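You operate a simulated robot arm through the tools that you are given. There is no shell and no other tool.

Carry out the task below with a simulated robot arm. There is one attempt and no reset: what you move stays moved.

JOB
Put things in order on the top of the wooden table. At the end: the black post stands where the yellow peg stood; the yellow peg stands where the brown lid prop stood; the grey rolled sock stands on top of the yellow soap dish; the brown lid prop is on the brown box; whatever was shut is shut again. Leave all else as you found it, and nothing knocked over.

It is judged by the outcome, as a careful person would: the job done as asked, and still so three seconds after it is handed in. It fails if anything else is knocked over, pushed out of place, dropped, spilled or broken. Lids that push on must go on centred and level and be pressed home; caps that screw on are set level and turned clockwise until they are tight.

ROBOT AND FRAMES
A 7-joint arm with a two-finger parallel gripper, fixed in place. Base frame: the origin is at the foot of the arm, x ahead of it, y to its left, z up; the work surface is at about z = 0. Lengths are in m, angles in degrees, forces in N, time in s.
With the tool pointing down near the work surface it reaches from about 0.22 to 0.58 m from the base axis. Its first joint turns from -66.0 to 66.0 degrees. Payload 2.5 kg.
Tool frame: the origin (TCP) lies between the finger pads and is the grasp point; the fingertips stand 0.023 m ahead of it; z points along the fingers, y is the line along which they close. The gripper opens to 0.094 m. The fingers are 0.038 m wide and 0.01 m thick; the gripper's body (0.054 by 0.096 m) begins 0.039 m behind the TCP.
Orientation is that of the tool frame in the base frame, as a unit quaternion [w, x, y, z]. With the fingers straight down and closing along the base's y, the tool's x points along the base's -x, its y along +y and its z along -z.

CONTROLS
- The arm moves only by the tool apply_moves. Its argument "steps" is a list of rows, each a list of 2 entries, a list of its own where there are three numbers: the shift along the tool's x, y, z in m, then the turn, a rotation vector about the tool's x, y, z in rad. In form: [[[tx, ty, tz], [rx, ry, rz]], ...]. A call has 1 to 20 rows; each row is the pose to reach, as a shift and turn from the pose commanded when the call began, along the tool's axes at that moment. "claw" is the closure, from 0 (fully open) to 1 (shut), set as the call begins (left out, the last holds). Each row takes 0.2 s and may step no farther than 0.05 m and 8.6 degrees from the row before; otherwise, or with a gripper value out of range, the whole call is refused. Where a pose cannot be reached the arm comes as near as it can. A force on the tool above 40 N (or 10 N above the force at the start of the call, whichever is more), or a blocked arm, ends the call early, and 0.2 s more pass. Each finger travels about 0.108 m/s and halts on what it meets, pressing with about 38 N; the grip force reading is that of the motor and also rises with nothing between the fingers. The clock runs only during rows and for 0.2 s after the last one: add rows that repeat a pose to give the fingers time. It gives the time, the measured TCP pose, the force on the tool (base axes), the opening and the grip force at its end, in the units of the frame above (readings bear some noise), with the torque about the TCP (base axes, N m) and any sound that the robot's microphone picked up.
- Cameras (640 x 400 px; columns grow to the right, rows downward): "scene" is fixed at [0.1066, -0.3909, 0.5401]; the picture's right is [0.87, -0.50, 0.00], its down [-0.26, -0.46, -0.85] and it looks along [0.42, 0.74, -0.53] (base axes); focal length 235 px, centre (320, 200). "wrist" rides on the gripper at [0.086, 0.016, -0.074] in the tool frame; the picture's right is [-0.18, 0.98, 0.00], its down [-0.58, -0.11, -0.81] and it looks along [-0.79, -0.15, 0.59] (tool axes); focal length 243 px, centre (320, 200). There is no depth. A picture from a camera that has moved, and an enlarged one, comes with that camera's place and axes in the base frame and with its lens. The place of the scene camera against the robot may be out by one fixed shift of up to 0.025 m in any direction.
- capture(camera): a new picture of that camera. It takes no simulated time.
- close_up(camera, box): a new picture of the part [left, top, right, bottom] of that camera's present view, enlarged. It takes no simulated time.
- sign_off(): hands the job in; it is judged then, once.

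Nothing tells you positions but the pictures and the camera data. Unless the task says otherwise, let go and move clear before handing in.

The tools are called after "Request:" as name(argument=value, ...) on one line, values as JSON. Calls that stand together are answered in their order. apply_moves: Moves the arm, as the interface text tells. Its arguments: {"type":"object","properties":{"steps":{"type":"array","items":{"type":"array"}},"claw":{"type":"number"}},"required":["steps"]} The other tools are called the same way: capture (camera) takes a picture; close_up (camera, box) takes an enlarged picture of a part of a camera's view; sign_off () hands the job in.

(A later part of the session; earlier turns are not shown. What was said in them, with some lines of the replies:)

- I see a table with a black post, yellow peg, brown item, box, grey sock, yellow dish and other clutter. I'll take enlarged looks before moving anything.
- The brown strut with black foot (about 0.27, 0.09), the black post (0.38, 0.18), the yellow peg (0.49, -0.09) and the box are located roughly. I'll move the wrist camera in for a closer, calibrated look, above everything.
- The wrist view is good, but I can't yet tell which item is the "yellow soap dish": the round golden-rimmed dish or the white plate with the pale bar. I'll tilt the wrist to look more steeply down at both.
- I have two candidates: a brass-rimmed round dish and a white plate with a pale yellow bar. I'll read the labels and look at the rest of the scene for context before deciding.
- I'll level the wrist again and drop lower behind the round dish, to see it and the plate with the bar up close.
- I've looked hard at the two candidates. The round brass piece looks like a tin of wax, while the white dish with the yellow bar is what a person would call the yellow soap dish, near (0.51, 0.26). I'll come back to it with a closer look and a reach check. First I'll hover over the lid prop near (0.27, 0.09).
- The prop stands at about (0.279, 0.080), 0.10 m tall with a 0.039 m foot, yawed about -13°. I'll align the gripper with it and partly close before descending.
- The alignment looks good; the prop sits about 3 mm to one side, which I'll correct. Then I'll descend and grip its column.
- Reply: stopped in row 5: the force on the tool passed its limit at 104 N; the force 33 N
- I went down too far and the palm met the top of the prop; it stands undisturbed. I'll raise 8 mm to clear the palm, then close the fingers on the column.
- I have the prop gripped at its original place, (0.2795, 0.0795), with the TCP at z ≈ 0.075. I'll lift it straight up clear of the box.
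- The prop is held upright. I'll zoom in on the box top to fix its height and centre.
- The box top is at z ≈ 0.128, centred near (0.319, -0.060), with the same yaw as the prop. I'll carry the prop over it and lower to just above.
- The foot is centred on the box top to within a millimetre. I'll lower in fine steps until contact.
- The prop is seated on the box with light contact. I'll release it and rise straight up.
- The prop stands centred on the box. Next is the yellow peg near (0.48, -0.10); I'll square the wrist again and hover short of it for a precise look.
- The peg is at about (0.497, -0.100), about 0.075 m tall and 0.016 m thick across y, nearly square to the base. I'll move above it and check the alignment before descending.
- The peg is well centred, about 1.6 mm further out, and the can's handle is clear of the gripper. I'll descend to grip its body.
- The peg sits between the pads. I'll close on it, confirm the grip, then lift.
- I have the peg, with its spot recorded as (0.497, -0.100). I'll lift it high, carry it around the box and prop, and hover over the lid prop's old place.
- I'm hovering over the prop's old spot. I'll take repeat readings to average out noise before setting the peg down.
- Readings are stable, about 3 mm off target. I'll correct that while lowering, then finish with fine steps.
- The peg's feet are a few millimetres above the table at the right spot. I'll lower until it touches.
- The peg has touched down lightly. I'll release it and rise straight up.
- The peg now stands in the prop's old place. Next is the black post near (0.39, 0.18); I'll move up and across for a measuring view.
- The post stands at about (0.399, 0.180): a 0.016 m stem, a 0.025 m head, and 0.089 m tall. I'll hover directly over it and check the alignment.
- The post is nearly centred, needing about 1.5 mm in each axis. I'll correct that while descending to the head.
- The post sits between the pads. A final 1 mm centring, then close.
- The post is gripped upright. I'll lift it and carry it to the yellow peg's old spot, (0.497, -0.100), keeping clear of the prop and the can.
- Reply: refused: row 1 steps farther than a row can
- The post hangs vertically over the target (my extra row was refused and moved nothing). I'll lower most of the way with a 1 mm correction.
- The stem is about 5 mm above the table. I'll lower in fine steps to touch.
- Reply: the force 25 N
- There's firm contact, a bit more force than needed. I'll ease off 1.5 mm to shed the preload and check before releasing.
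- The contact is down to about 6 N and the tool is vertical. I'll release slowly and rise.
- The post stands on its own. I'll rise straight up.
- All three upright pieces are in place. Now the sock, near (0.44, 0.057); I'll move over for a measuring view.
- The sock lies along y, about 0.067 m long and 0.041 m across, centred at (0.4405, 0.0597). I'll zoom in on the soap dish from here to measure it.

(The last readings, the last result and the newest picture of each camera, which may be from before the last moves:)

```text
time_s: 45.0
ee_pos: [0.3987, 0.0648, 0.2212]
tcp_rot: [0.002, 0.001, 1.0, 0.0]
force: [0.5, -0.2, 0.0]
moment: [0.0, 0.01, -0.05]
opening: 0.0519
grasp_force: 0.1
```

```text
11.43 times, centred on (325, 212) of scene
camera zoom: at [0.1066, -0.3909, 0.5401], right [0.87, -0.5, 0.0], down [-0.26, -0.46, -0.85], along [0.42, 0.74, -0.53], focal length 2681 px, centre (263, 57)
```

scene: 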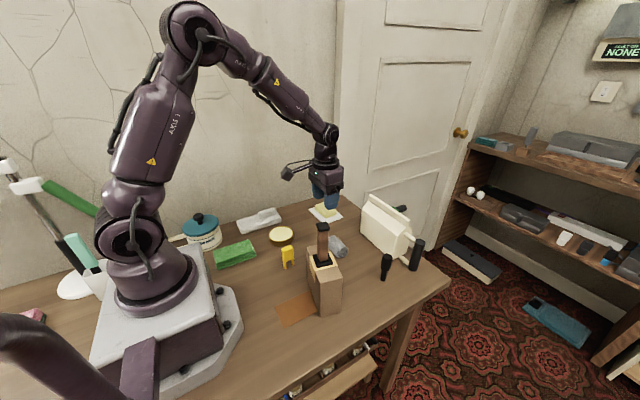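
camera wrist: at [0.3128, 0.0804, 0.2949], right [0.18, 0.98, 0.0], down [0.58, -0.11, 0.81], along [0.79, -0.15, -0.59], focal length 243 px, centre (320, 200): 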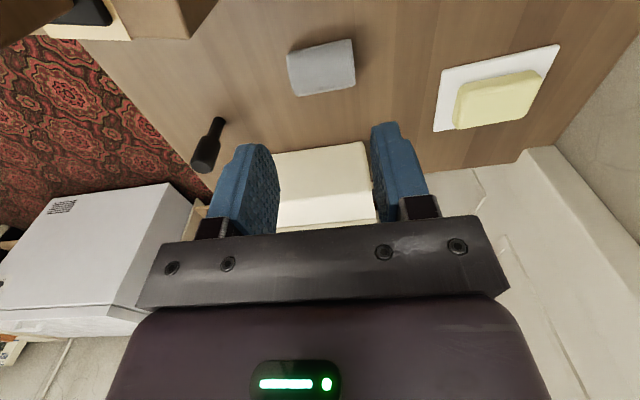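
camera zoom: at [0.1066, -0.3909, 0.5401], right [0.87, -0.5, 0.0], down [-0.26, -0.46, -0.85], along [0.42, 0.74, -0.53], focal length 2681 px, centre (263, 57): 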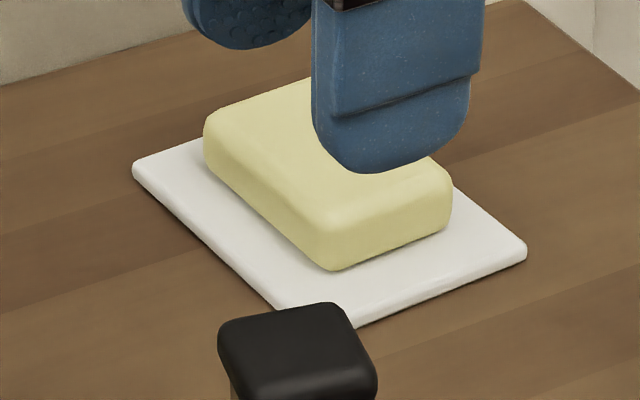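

I measure the soap bar's top at about (0.5145, 0.2585), z ≈ 0.03, reachable but near the arm's limit. I'll pick the sock up by its two ends, so open fully and hover over it first.

Request:
apply_moves(steps=[[[-0.02, -0.0025, 0.02], [0, 0, 0]], [[-0.0418, -0.0051, 0.05], [0, 0, 0]], [[-0.0418, -0.0051, 0.09], [0, 0, 0]], [[-0.0418, -0.0051, 0.12], [0, 0, 0]], [[-0.0418, -0.0051, 0.12], [0, 0, 0]]], claw=0)

Request:
capture(camera="wrist")

Request:
close_up(camera="wrist", box=[220, 20, 420, 180])

```text
time_s: 46.1
ee_pos: [0.441, 0.0614, 0.1019]
tcp_rot: [0.001, 0.001, 1.0, 0.0]
force: [-0.3, -0.2, 0.5]
moment: [-0.04, 0.03, 0.01]
opening: 0.0937
grasp_force: 0.1
```

```text
taken
camera wrist: at [0.3546, 0.0766, 0.174], right [0.19, 0.98, 0.0], down [0.58, -0.11, 0.81], along [0.79, -0.15, -0.59], focal length 243 px, centre (320, 200)
```

wrist: 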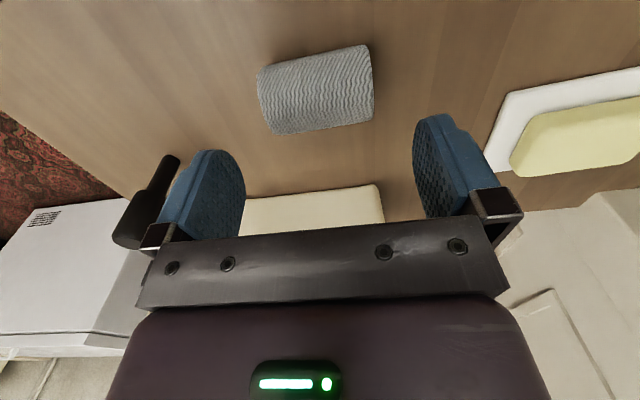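

```text
2.50 times, centred on (320, 100) of wrist
camera zoom: at [0.3546, 0.0766, 0.174], right [0.19, 0.98, 0.0], down [0.58, -0.11, 0.81], along [0.79, -0.15, -0.59], focal length 606 px, centre (320, 450)
```

zoom: 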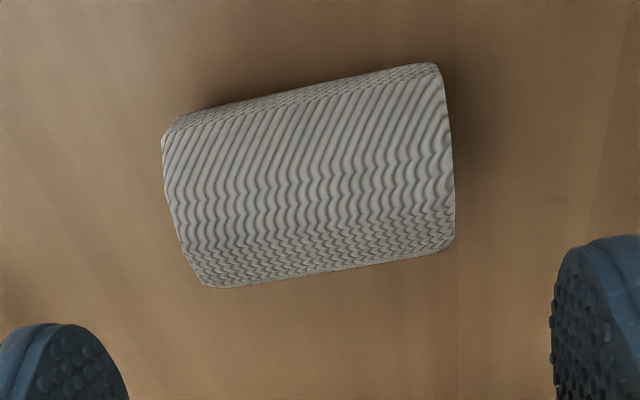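

The sock is centred within 2 mm between the open fingers. I'll descend around its ends.

Request:
apply_moves(steps=[[[-0.0012, -0.0016, 0.02], [0, 0, -0.03]], [[-0.0012, -0.0016, 0.045], [0, 0, -0.03]], [[-0.0012, -0.0016, 0.065], [0, 0, -0.03]], [[-0.0012, -0.0016, 0.073], [0, 0, -0.03]], [[-0.0012, -0.0016, 0.073], [0, 0, -0.03]]])

Request:
capture(camera="wrist")

Request:
close_up(camera="scene", box=[290, 190, 390, 280])

```text
time_s: 47.4
ee_pos: [0.4422, 0.0574, 0.0284]
tcp_rot: [0.002, -0.015, 1.0, 0.0]
force: [0.2, -0.4, 0.3]
moment: [0.03, -0.02, -0.02]
opening: 0.0939
grasp_force: 0.1
```

```text
taken
camera wrist: at [0.3554, 0.0707, 0.1008], right [0.16, 0.99, 0.0], down [0.58, -0.09, 0.81], along [0.8, -0.12, -0.59], focal length 243 px, centre (320, 200)
```

wrist: 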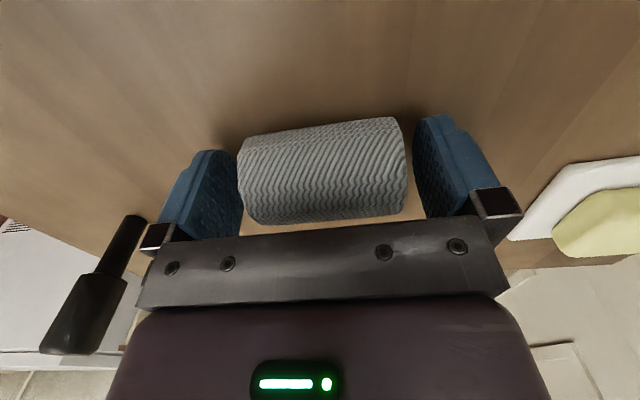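

```text
4.44 times, centred on (340, 235) of scene
camera zoom: at [0.1066, -0.3909, 0.5401], right [0.87, -0.5, 0.0], down [-0.26, -0.46, -0.85], along [0.42, 0.74, -0.53], focal length 1042 px, centre (231, 44)
```

zoom: 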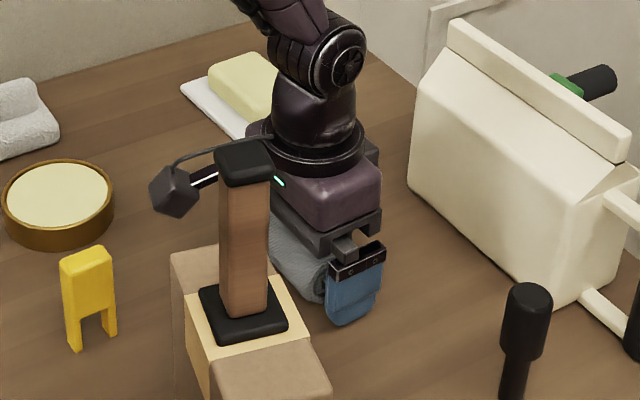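

The fingers straddle the sock with no contact. I'll close on its ends.

Request:
apply_moves(steps=[[[0, 0.001, 0.001], [0, 0, 0]], [[0, 0.001, 0.001], [0, 0, 0]], [[0, 0.001, 0.001], [0, 0, 0]], [[0, 0.001, 0.001], [0, 0, 0]]], claw=1)

Request:
capture(camera="wrist")

Request:
close_up(camera="scene", box=[290, 190, 390, 280])

```text
time_s: 48.4
ee_pos: [0.4424, 0.058, 0.0278]
tcp_rot: [0.002, -0.015, 1.0, 0.002]
force: [-1.3, 2.4, 17.3]
moment: [-0.05, 0.06, 0.02]
opening: 0.0674
grasp_force: 38.0
```

```text
taken
camera wrist: at [0.355, 0.0709, 0.1004], right [0.16, 0.99, 0.0], down [0.58, -0.09, 0.81], along [0.8, -0.12, -0.59], focal length 243 px, centre (320, 200)
```

wrist: 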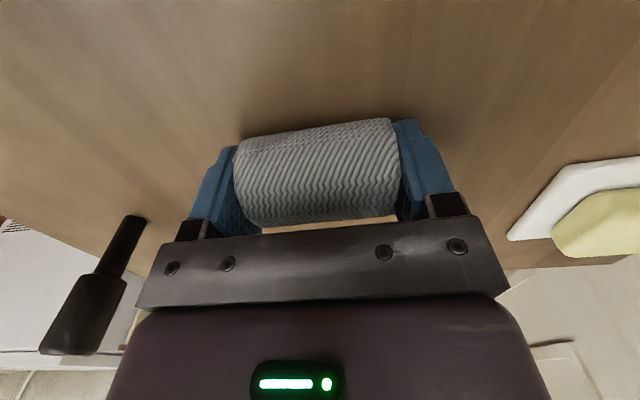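

```text
4.44 times, centred on (340, 235) of scene
camera zoom: at [0.1065, -0.3909, 0.5401], right [0.87, -0.5, 0.0], down [-0.26, -0.46, -0.85], along [0.42, 0.74, -0.53], focal length 1042 px, centre (231, 44)
```

zoom: 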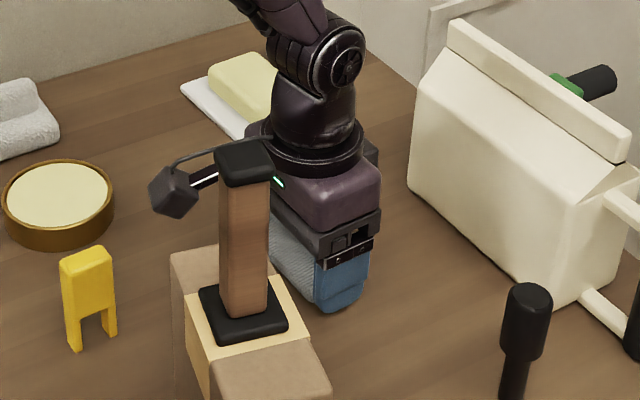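

The sock is gripped, with the opening at 0.067. I'll lift gently and check the hold.

Request:
apply_moves(steps=[[[0, 0, -0.005], [0, 0, 0]], [[0, 0, -0.02], [0, 0, 0]], [[0, 0, -0.05], [0, 0, 0]], [[0, 0, -0.08], [0, 0, 0]], [[0, 0, -0.08], [0, 0, 0]]])

Request:
capture(camera="wrist")

Request:
close_up(camera="scene", box=[290, 170, 410, 280])

```text
time_s: 49.5
ee_pos: [0.4393, 0.056, 0.105]
tcp_rot: [0.002, -0.014, 1.0, 0.0]
force: [0.6, -0.6, -0.6]
moment: [0.03, -0.01, 0.04]
opening: 0.0673
grasp_force: 37.8
```

```text
taken
camera wrist: at [0.3531, 0.0678, 0.1793], right [0.16, 0.99, 0.0], down [0.58, -0.09, 0.81], along [0.8, -0.13, -0.59], focal length 243 px, centre (320, 200)
```

wrist: 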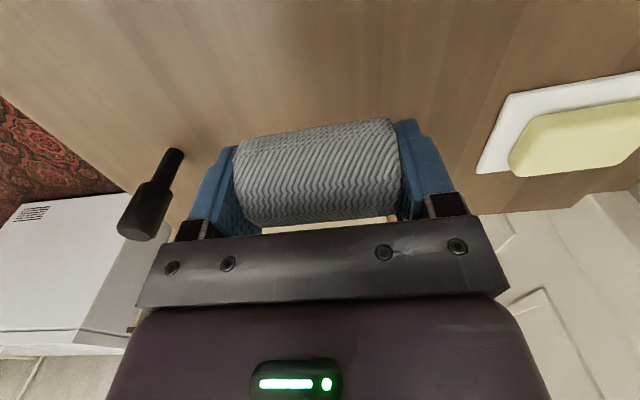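

```text
3.64 times, centred on (350, 225) of scene
camera zoom: at [0.1066, -0.3909, 0.5401], right [0.87, -0.5, 0.0], down [-0.26, -0.46, -0.85], along [0.42, 0.74, -0.53], focal length 853 px, centre (211, 109)
```

zoom: 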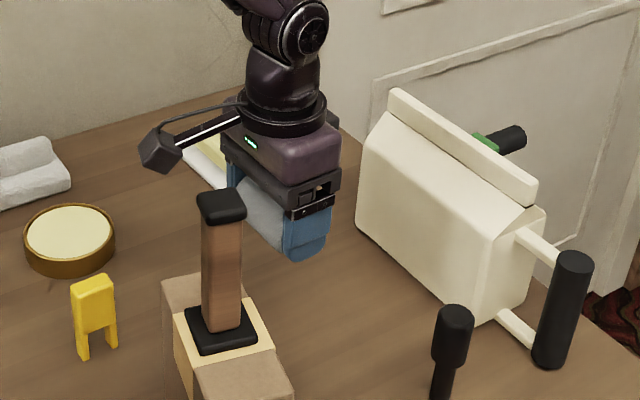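

The sock is held firmly. I'll raise it and carry it over to hover above the soap dish, checking that the arm reaches.

Request:
apply_moves(steps=[[[0, 0, -0.03], [0, 0, 0]], [[-0.0162, 0.04, -0.05], [0, 0, 0]], [[-0.0324, 0.08, -0.05], [0, 0, 0]], [[-0.0487, 0.12, -0.05], [0, 0, 0]], [[-0.0649, 0.16, -0.05], [0, 0, 0]], [[-0.0811, 0.2002, -0.05], [0, 0, 0]], [[-0.0811, 0.2002, -0.05], [0, 0, 0]]])

Request:
capture(camera="wrist")

Request:
capture(camera="scene")

```text
time_s: 51.1
ee_pos: [0.5151, 0.2589, 0.1542]
tcp_rot: [0.001, -0.015, 1.0, 0.001]
force: [0.6, -1.2, -0.1]
moment: [-0.01, 0.0, 0.0]
opening: 0.0672
grasp_force: 38.2
```

```text
taken
camera wrist: at [0.4286, 0.2712, 0.2286], right [0.16, 0.99, 0.0], down [0.58, -0.09, 0.81], along [0.8, -0.13, -0.59], focal length 243 px, centre (320, 200)
```

wrist: 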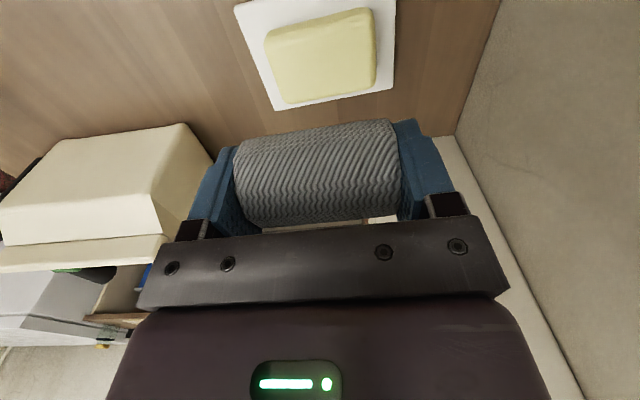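

```text
taken
```

scene: 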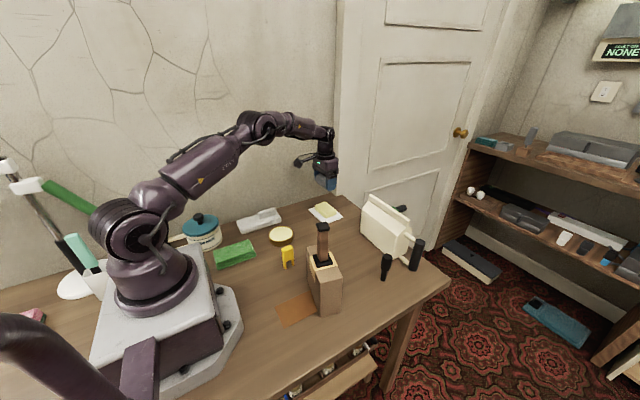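

The arm reaches comfortably. I'll zoom in on the soap dish directly below to measure it precisely.

Request:
close_up(camera="wrist", box=[220, 0, 420, 120])

Request:
close_up(camera="scene", box=[295, 150, 365, 230])

```text
3.20 times, centred on (320, 60) of wrist
camera zoom: at [0.4286, 0.2712, 0.2286], right [0.16, 0.99, 0.0], down [0.58, -0.09, 0.81], along [0.8, -0.13, -0.59], focal length 776 px, centre (320, 648)
```

zoom: 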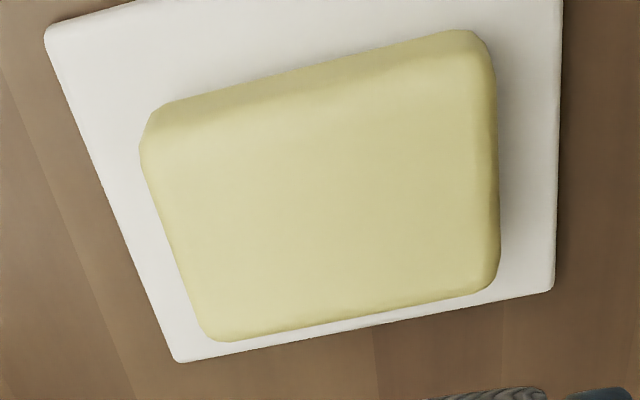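

```text
5.00 times, centred on (330, 190) of scene
camera zoom: at [0.1066, -0.3909, 0.5401], right [0.87, -0.5, 0.0], down [-0.26, -0.46, -0.85], along [0.42, 0.74, -0.53], focal length 1173 px, centre (270, 250)
```

zoom: 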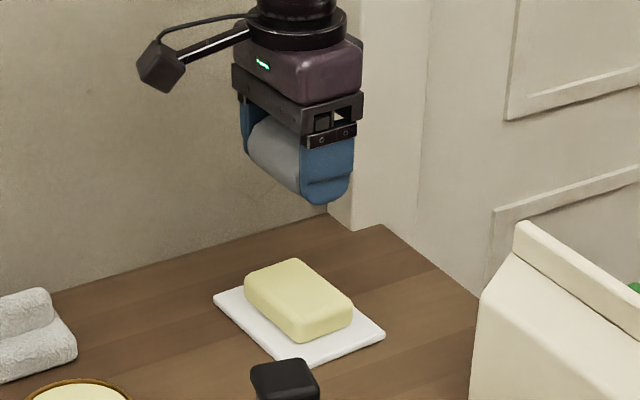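

The arm reaches the plate, but its centre is right at the reach limit (r ≈ 0.58). The bar on the white plate could equally be butter on a butter dish, so I'm not settled. Before releasing anything I'll check the surroundings again for context.

Request:
close_up(camera="scene", box=[460, 120, 560, 190])

Request:
close_up(camera="scene", box=[455, 170, 555, 240])

Request:
close_up(camera="scene", box=[540, 120, 640, 190])

Request:
close_up(camera="scene", box=[540, 200, 640, 280])

Request:
close_up(camera="scene", box=[280, 360, 330, 400])

Request:
close_up(camera="scene", box=[0, 290, 60, 340])

```text
5.71 times, centred on (510, 155) of scene
camera zoom: at [0.1066, -0.3909, 0.5401], right [0.87, -0.5, 0.0], down [-0.26, -0.46, -0.85], along [0.42, 0.74, -0.53], focal length 1340 px, centre (-766, 457)
```

zoom: 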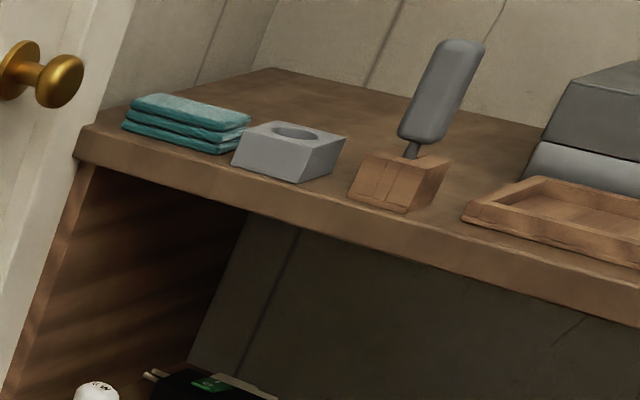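

```text
5.71 times, centred on (505, 205) of scene
camera zoom: at [0.1066, -0.3909, 0.5401], right [0.87, -0.5, 0.0], down [-0.26, -0.46, -0.85], along [0.42, 0.74, -0.53], focal length 1340 px, centre (-737, 171)
```

zoom: 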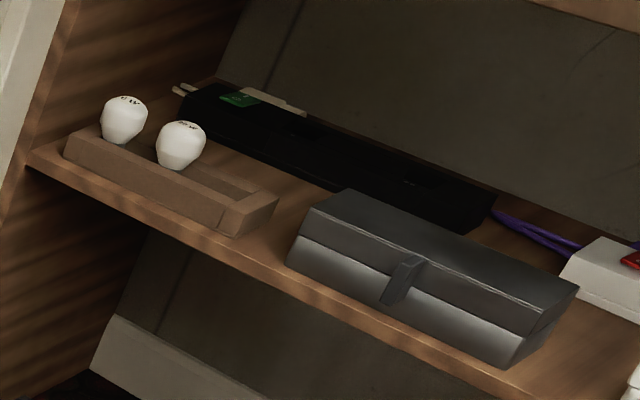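

```text
5.71 times, centred on (590, 155) of scene
camera zoom: at [0.1066, -0.3909, 0.5401], right [0.87, -0.5, 0.0], down [-0.26, -0.46, -0.85], along [0.42, 0.74, -0.53], focal length 1340 px, centre (-1223, 457)
```

zoom: 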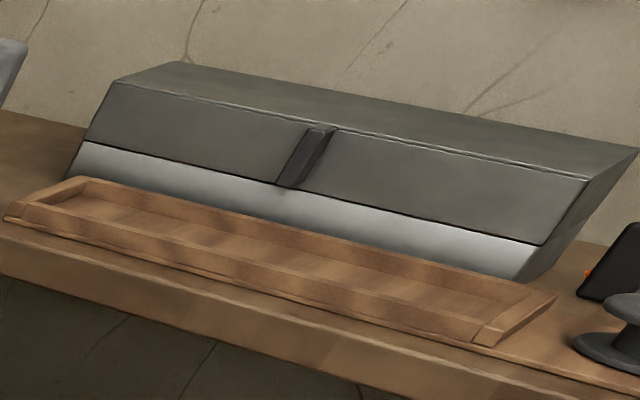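

```text
5.00 times, centred on (590, 240) of scene
camera zoom: at [0.1066, -0.3909, 0.5401], right [0.87, -0.5, 0.0], down [-0.26, -0.46, -0.85], along [0.42, 0.74, -0.53], focal length 1173 px, centre (-1030, 0)
```

zoom: 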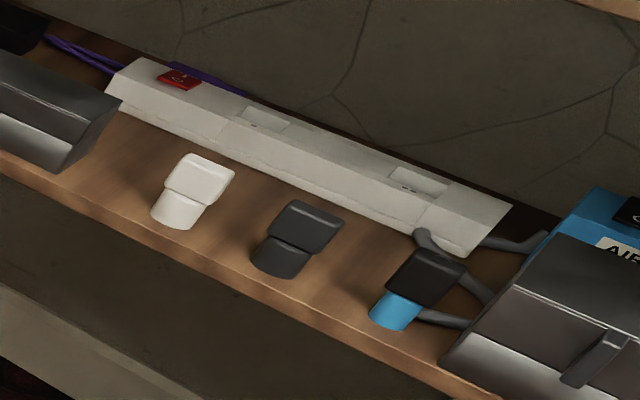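

```text
10.00 times, centred on (305, 380) of scene
camera zoom: at [0.1066, -0.3909, 0.5401], right [0.87, -0.5, 0.0], down [-0.26, -0.46, -0.85], along [0.42, 0.74, -0.53], focal length 2346 px, centre (470, -1600)
```

zoom: 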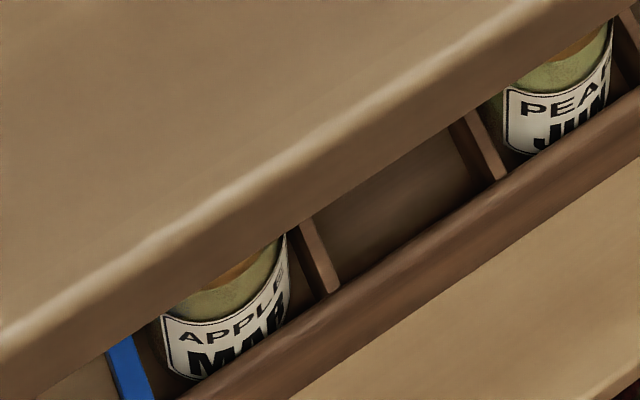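

```text
8.00 times, centred on (30, 315) of scene
camera zoom: at [0.1066, -0.3909, 0.5401], right [0.87, -0.5, 0.0], down [-0.26, -0.46, -0.85], along [0.42, 0.74, -0.53], focal length 1876 px, centre (2640, -720)
```

zoom: 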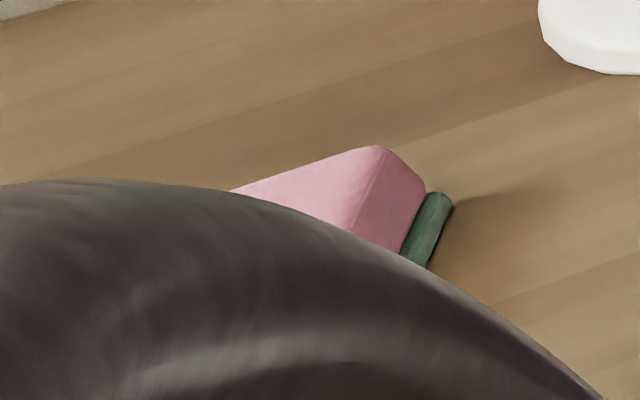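

I've weighed it up. The plate (0.117 × 0.089) and bar (0.078 × 0.057) have the proportions of a soap dish with yellow soap, and there is a sponge, brushes and paste around. The round brass piece matches a polish tin, so the soap dish is the place for the sock. I'll centre over the bar at (0.5185, 0.260), match its small yaw and lower part way.

Request:
apply_moves(steps=[[[-0.0034, 0.001, 0], [0, 0, -0.03]], [[-0.0034, 0.001, 0.03], [0, 0, -0.03]], [[-0.0034, 0.001, 0.06], [0, 0, -0.03]], [[-0.0034, 0.001, 0.075], [0, 0, -0.03]], [[-0.0034, 0.001, 0.075], [0, 0, -0.03]]])

Request:
capture(camera="wrist")

Request:
close_up(camera="scene", box=[290, 165, 360, 230])

```text
time_s: 52.4
ee_pos: [0.5184, 0.2606, 0.0779]
tcp_rot: [0.002, -0.029, 1.0, 0.001]
force: [-0.3, 0.1, -1.2]
moment: [-0.01, 0.0, 0.01]
opening: 0.0672
grasp_force: 38.0
```

```text
taken
camera wrist: at [0.431, 0.2702, 0.1525], right [0.13, 0.99, 0.0], down [0.58, -0.08, 0.81], along [0.8, -0.1, -0.59], focal length 243 px, centre (320, 200)
```

wrist: 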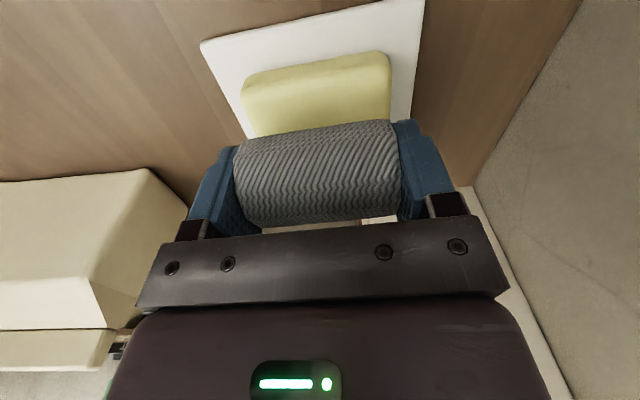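

```text
6.15 times, centred on (325, 198) of scene
camera zoom: at [0.1066, -0.3909, 0.5401], right [0.87, -0.5, 0.0], down [-0.26, -0.46, -0.85], along [0.42, 0.74, -0.53], focal length 1444 px, centre (289, 215)
```

zoom: 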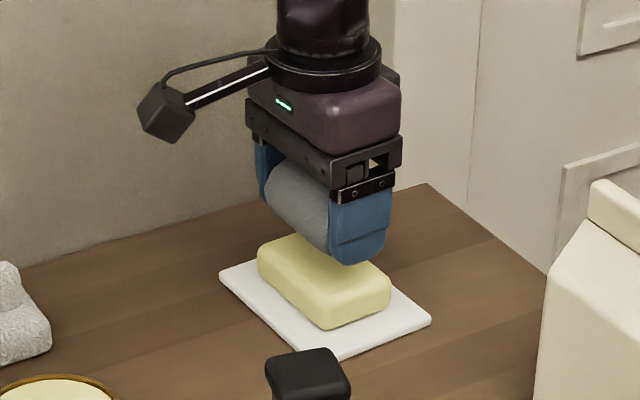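

The sock is aligned with the bar. I'll lower to just above it, then go in millimetre steps.

Request:
apply_moves(steps=[[[0, 0, 0.007], [0, 0, 0]], [[0, 0, 0.012], [0, 0, 0]], [[0, 0, 0.014], [0, 0, 0]], [[0, 0, 0.0155], [0, 0, 0]]])

Request:
close_up(camera="scene", box=[295, 180, 355, 230])

```text
time_s: 53.4
ee_pos: [0.5187, 0.2597, 0.0656]
tcp_rot: [0.002, -0.03, 1.0, 0.0]
force: [-0.2, -0.2, 0.2]
moment: [0.02, -0.03, 0.0]
opening: 0.0673
grasp_force: 37.9
```

```text
8.00 times, centred on (325, 205) of scene
camera zoom: at [0.1066, -0.3909, 0.5401], right [0.87, -0.5, 0.0], down [-0.26, -0.46, -0.85], along [0.42, 0.74, -0.53], focal length 1876 px, centre (280, 160)
```

zoom: 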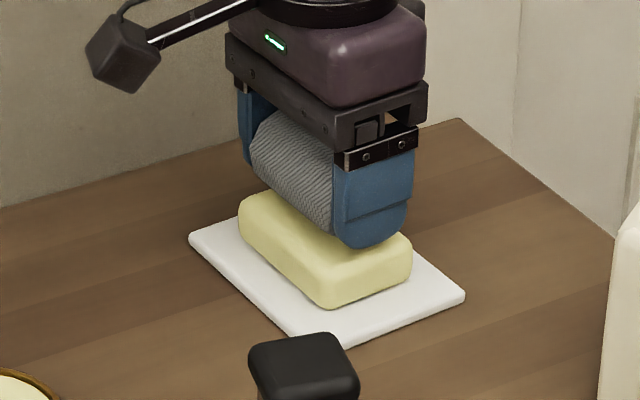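

Request:
apply_moves(steps=[[[0, 0, 0.0015], [0, 0, 0]], [[0, 0, 0.0025], [0, 0, 0]], [[0, 0, 0.0035], [0, 0, 0]]])

```text
time_s: 54.1
ee_pos: [0.5189, 0.2593, 0.0617]
tcp_rot: [0.002, -0.03, 1.0, 0.0]
force: [0.1, -0.4, -0.2]
moment: [0.02, 0.01, 0.0]
opening: 0.0674
grasp_force: 37.7
```

Request:
apply_moves(steps=[[[0, 0, 0.001], [0, 0, 0]], [[0, 0, 0.002], [0, 0, 0]], [[0, 0, 0.002], [0, 0, 0]]])

Request:
close_up(camera="scene", box=[300, 190, 350, 225])

```text
time_s: 55.0
ee_pos: [0.5193, 0.2601, 0.0613]
tcp_rot: [0.002, -0.03, 1.0, 0.0]
force: [-5.3, -3.2, 12.4]
moment: [-0.2, 0.15, -0.01]
opening: 0.0676
grasp_force: 37.8
```

```text
11.43 times, centred on (325, 208) of scene
camera zoom: at [0.1065, -0.3909, 0.5401], right [0.87, -0.5, 0.0], down [-0.26, -0.46, -0.85], along [0.42, 0.74, -0.53], focal length 2681 px, centre (263, 114)
```

zoom: 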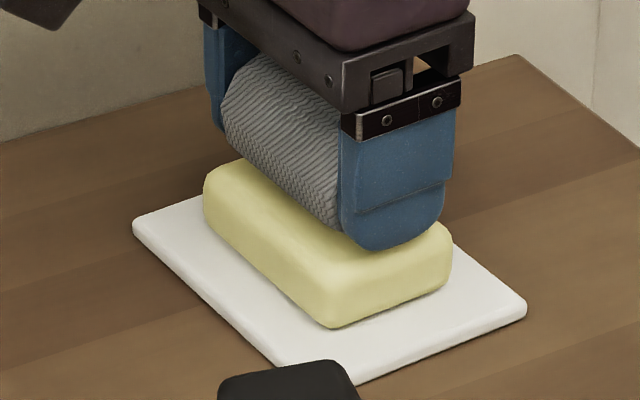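

The sock touches the bar with about 12 N. I'll ease the preload slightly, then open gently.

Request:
apply_moves(steps=[[[0, 0, -0.0008], [0, 0, 0]], [[0, 0, -0.0012], [0, 0, 0]], [[0, 0, -0.0012], [0, 0, 0]]])

```text
time_s: 55.8
ee_pos: [0.5177, 0.2595, 0.0605]
tcp_rot: [0.002, -0.03, 1.0, 0.0]
force: [1.2, 1.3, 2.6]
moment: [-0.06, -0.08, 0.03]
opening: 0.0671
grasp_force: 37.9
```

Request:
apply_moves(steps=[[[0, 0, 0], [0, 0, 0]], [[0, 0, 0], [0, 0, 0]], [[0, 0, 0], [0, 0, 0]]], claw=0.18)

Request:
close_up(camera="scene", box=[300, 190, 350, 225])

Request:
capture(camera="wrist")

```text
time_s: 56.5
ee_pos: [0.5182, 0.2594, 0.0606]
tcp_rot: [0.002, -0.03, 1.0, 0.0]
force: [0.2, -1.2, 0.2]
moment: [-0.01, 0.01, 0.04]
opening: 0.0771
grasp_force: 0.1
```

```text
11.43 times, centred on (325, 208) of scene
camera zoom: at [0.1066, -0.3909, 0.5401], right [0.87, -0.5, 0.0], down [-0.26, -0.46, -0.85], along [0.42, 0.74, -0.53], focal length 2681 px, centre (263, 114)
```

zoom: 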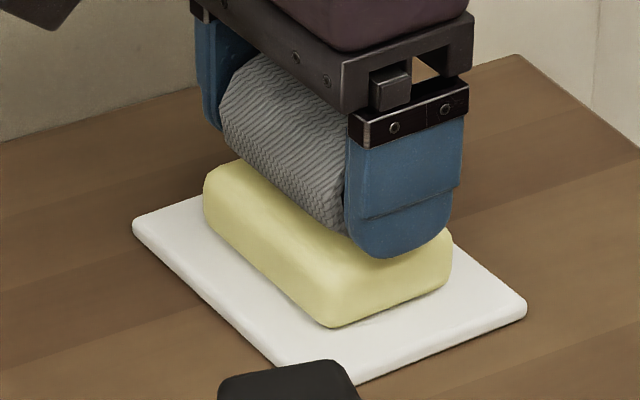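

```text
taken
camera wrist: at [0.4318, 0.2699, 0.1349], right [0.13, 0.99, 0.0], down [0.58, -0.08, 0.81], along [0.8, -0.1, -0.59], focal length 243 px, centre (320, 200)
```

wrist: 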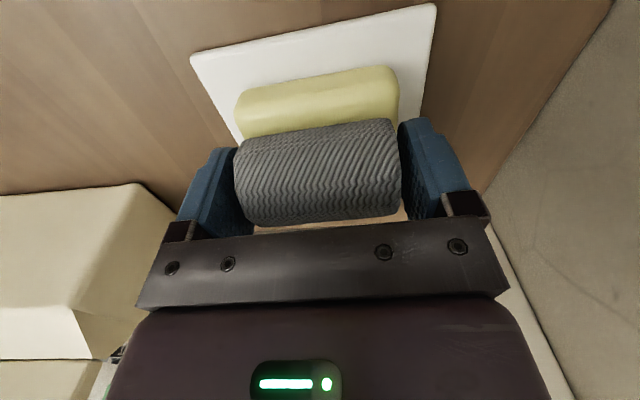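

The sock rests on the bar by itself. I'll open fully, pause to see that it stays, then rise straight up.

Request:
apply_moves(steps=[[[0, 0, 0], [0, 0, 0]], [[0, 0, 0], [0, 0, 0]], [[0, 0, 0], [0, 0, 0]], [[0, 0, -0.01], [0, 0, 0]], [[0, 0, -0.03], [0, 0, 0]], [[0, 0, -0.06], [0, 0, 0]], [[0, 0, -0.1], [0, 0, 0]], [[0, 0, -0.13], [0, 0, 0]]], claw=0)

Request:
capture(camera="wrist")

Request:
close_up(camera="scene", box=[300, 190, 350, 225])

```text
time_s: 58.4
ee_pos: [0.5195, 0.2583, 0.1944]
tcp_rot: [0.001, -0.029, 1.0, 0.0]
force: [-0.1, 0.2, -0.4]
moment: [-0.01, -0.01, 0.01]
opening: 0.094
grasp_force: 0.1
```

```text
taken
camera wrist: at [0.4324, 0.2686, 0.2676], right [0.13, 0.99, 0.0], down [0.59, -0.07, 0.81], along [0.8, -0.1, -0.59], focal length 243 px, centre (320, 200)
```

wrist: 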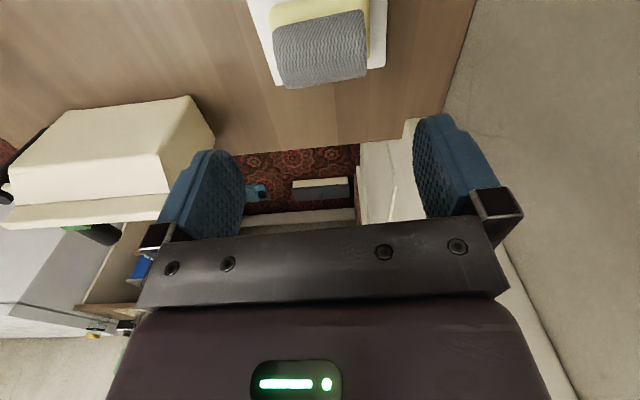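

```text
11.43 times, centred on (325, 208) of scene
camera zoom: at [0.1066, -0.3909, 0.5401], right [0.87, -0.5, 0.0], down [-0.26, -0.46, -0.85], along [0.42, 0.74, -0.53], focal length 2681 px, centre (263, 114)
```

zoom: 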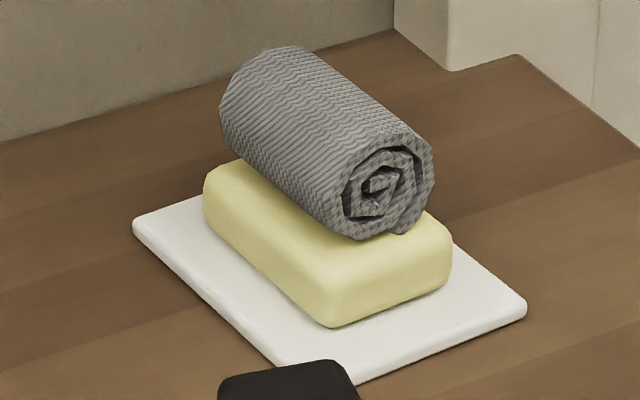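

The sock sits centred and stable on the soap dish. I'll back the arm away high and clear, then review the whole table.

Request:
apply_moves(steps=[[[0, 0, -0.04], [0, 0, 0]], [[0, 0, -0.08], [0, 0, 0]], [[0, 0, -0.12], [0, 0, 0]], [[0.03, -0.021, -0.137], [0, 0, 0.01]], [[0.06, -0.042, -0.155], [0, 0, 0.02]], [[0.09, -0.063, -0.172], [0, 0, 0.03]], [[0.119, -0.084, -0.19], [0, 0, 0.04]], [[0.149, -0.106, -0.207], [0, 0, 0.05]], [[0.178, -0.1276, -0.225], [0, 0, 0.06]], [[0.178, -0.1276, -0.225], [0, 0, 0.06]], [[0.178, -0.1276, -0.225], [0, 0, 0.06]]])

Request:
capture(camera="scene")

Request:
close_up(camera="scene", box=[250, 190, 450, 320])

Request:
capture(camera="wrist")

```text
time_s: 60.8
ee_pos: [0.3488, 0.1206, 0.4126]
tcp_rot: [0.002, 0.001, 1.0, 0.0]
force: [0.2, 0.3, -0.1]
moment: [0.01, 0.02, -0.03]
opening: 0.0942
grasp_force: 0.0
```

```text
taken
```

scene: 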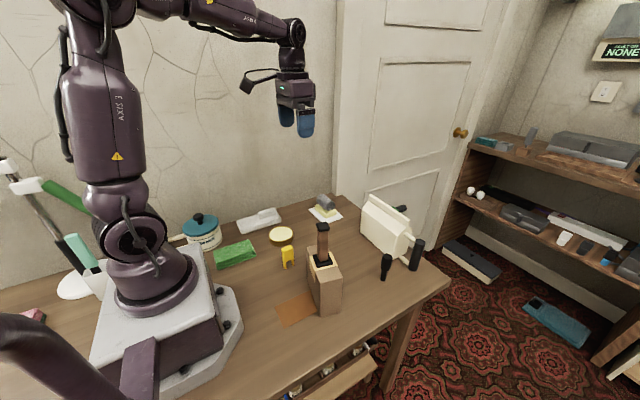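

```text
3.08 times, centred on (350, 255) of scene
camera zoom: at [0.1065, -0.3909, 0.5401], right [0.87, -0.5, 0.0], down [-0.26, -0.46, -0.85], along [0.42, 0.74, -0.53], focal length 722 px, centre (228, 31)
```

zoom: 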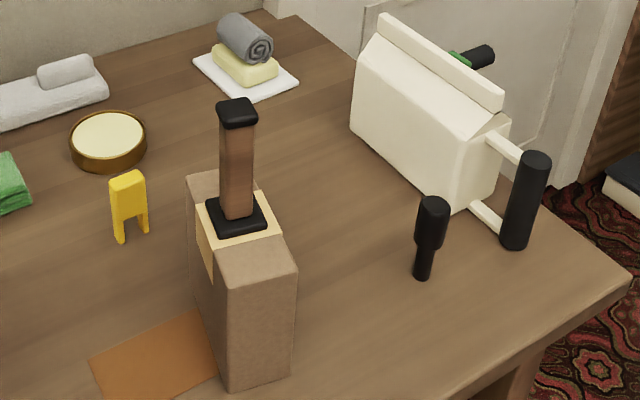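

```text
taken
camera wrist: at [0.2619, 0.1365, 0.486], right [0.18, 0.98, 0.0], down [0.58, -0.11, 0.81], along [0.79, -0.15, -0.59], focal length 243 px, centre (320, 200)
```

wrist: 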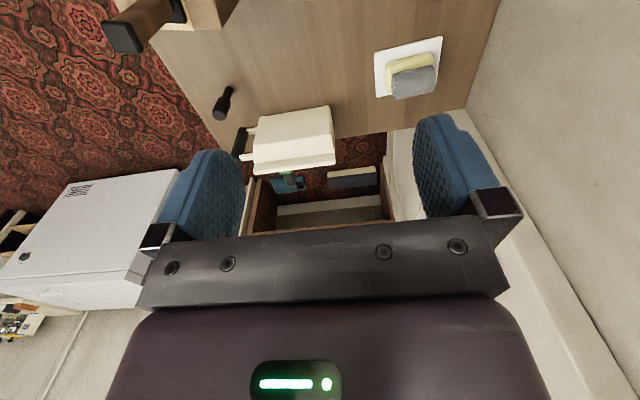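

Everything is where I intended:
- **Black post:** stands on the yellow peg's old spot.
- **Yellow peg:** stands where the lid prop stood.
- **Lid prop:** upright on the brown box.
- **Grey sock:** resting steadily on the white dish with the yellow soap bar. I took that as the yellow soap dish rather than the round brass piece.

I opened nothing, the other items look undisturbed, and the arm is clear, so I'm handing in.

Request:
sign_off()

```text
The job is handed in.
```

I've handed the job in. The one open question is whether I put the sock on the right dish.

| Item | Where it is now |
|---|---|
| Black post | Standing where the yellow peg stood |
| Yellow peg | Standing where the brown lid prop stood |
| Brown lid prop | Upright in the middle of the brown box |
| Grey rolled sock | Lying on its side on the soap bar, on the white dish near the back corner |

- **Soap dish:** No dish on the table was plainly a yellow soap dish. I chose the white dish with the yellow soap bar because it has the shape and size of one. The other candidate was a round brass-rimmed piece with a cream top, which looked more like a polish tin. If you meant that one, the sock is in the wrong place.
- **Lid prop bump:** On my first try at gripping the lid prop I went too low, and the gripper pressed on its top at up to 104 N. It stayed upright, and I saw no damage or shift.
- **Everything else:** I opened nothing, so there was nothing to shut again. The last pictures show the other items in place, nothing knocked over, and the arm clear of the table.
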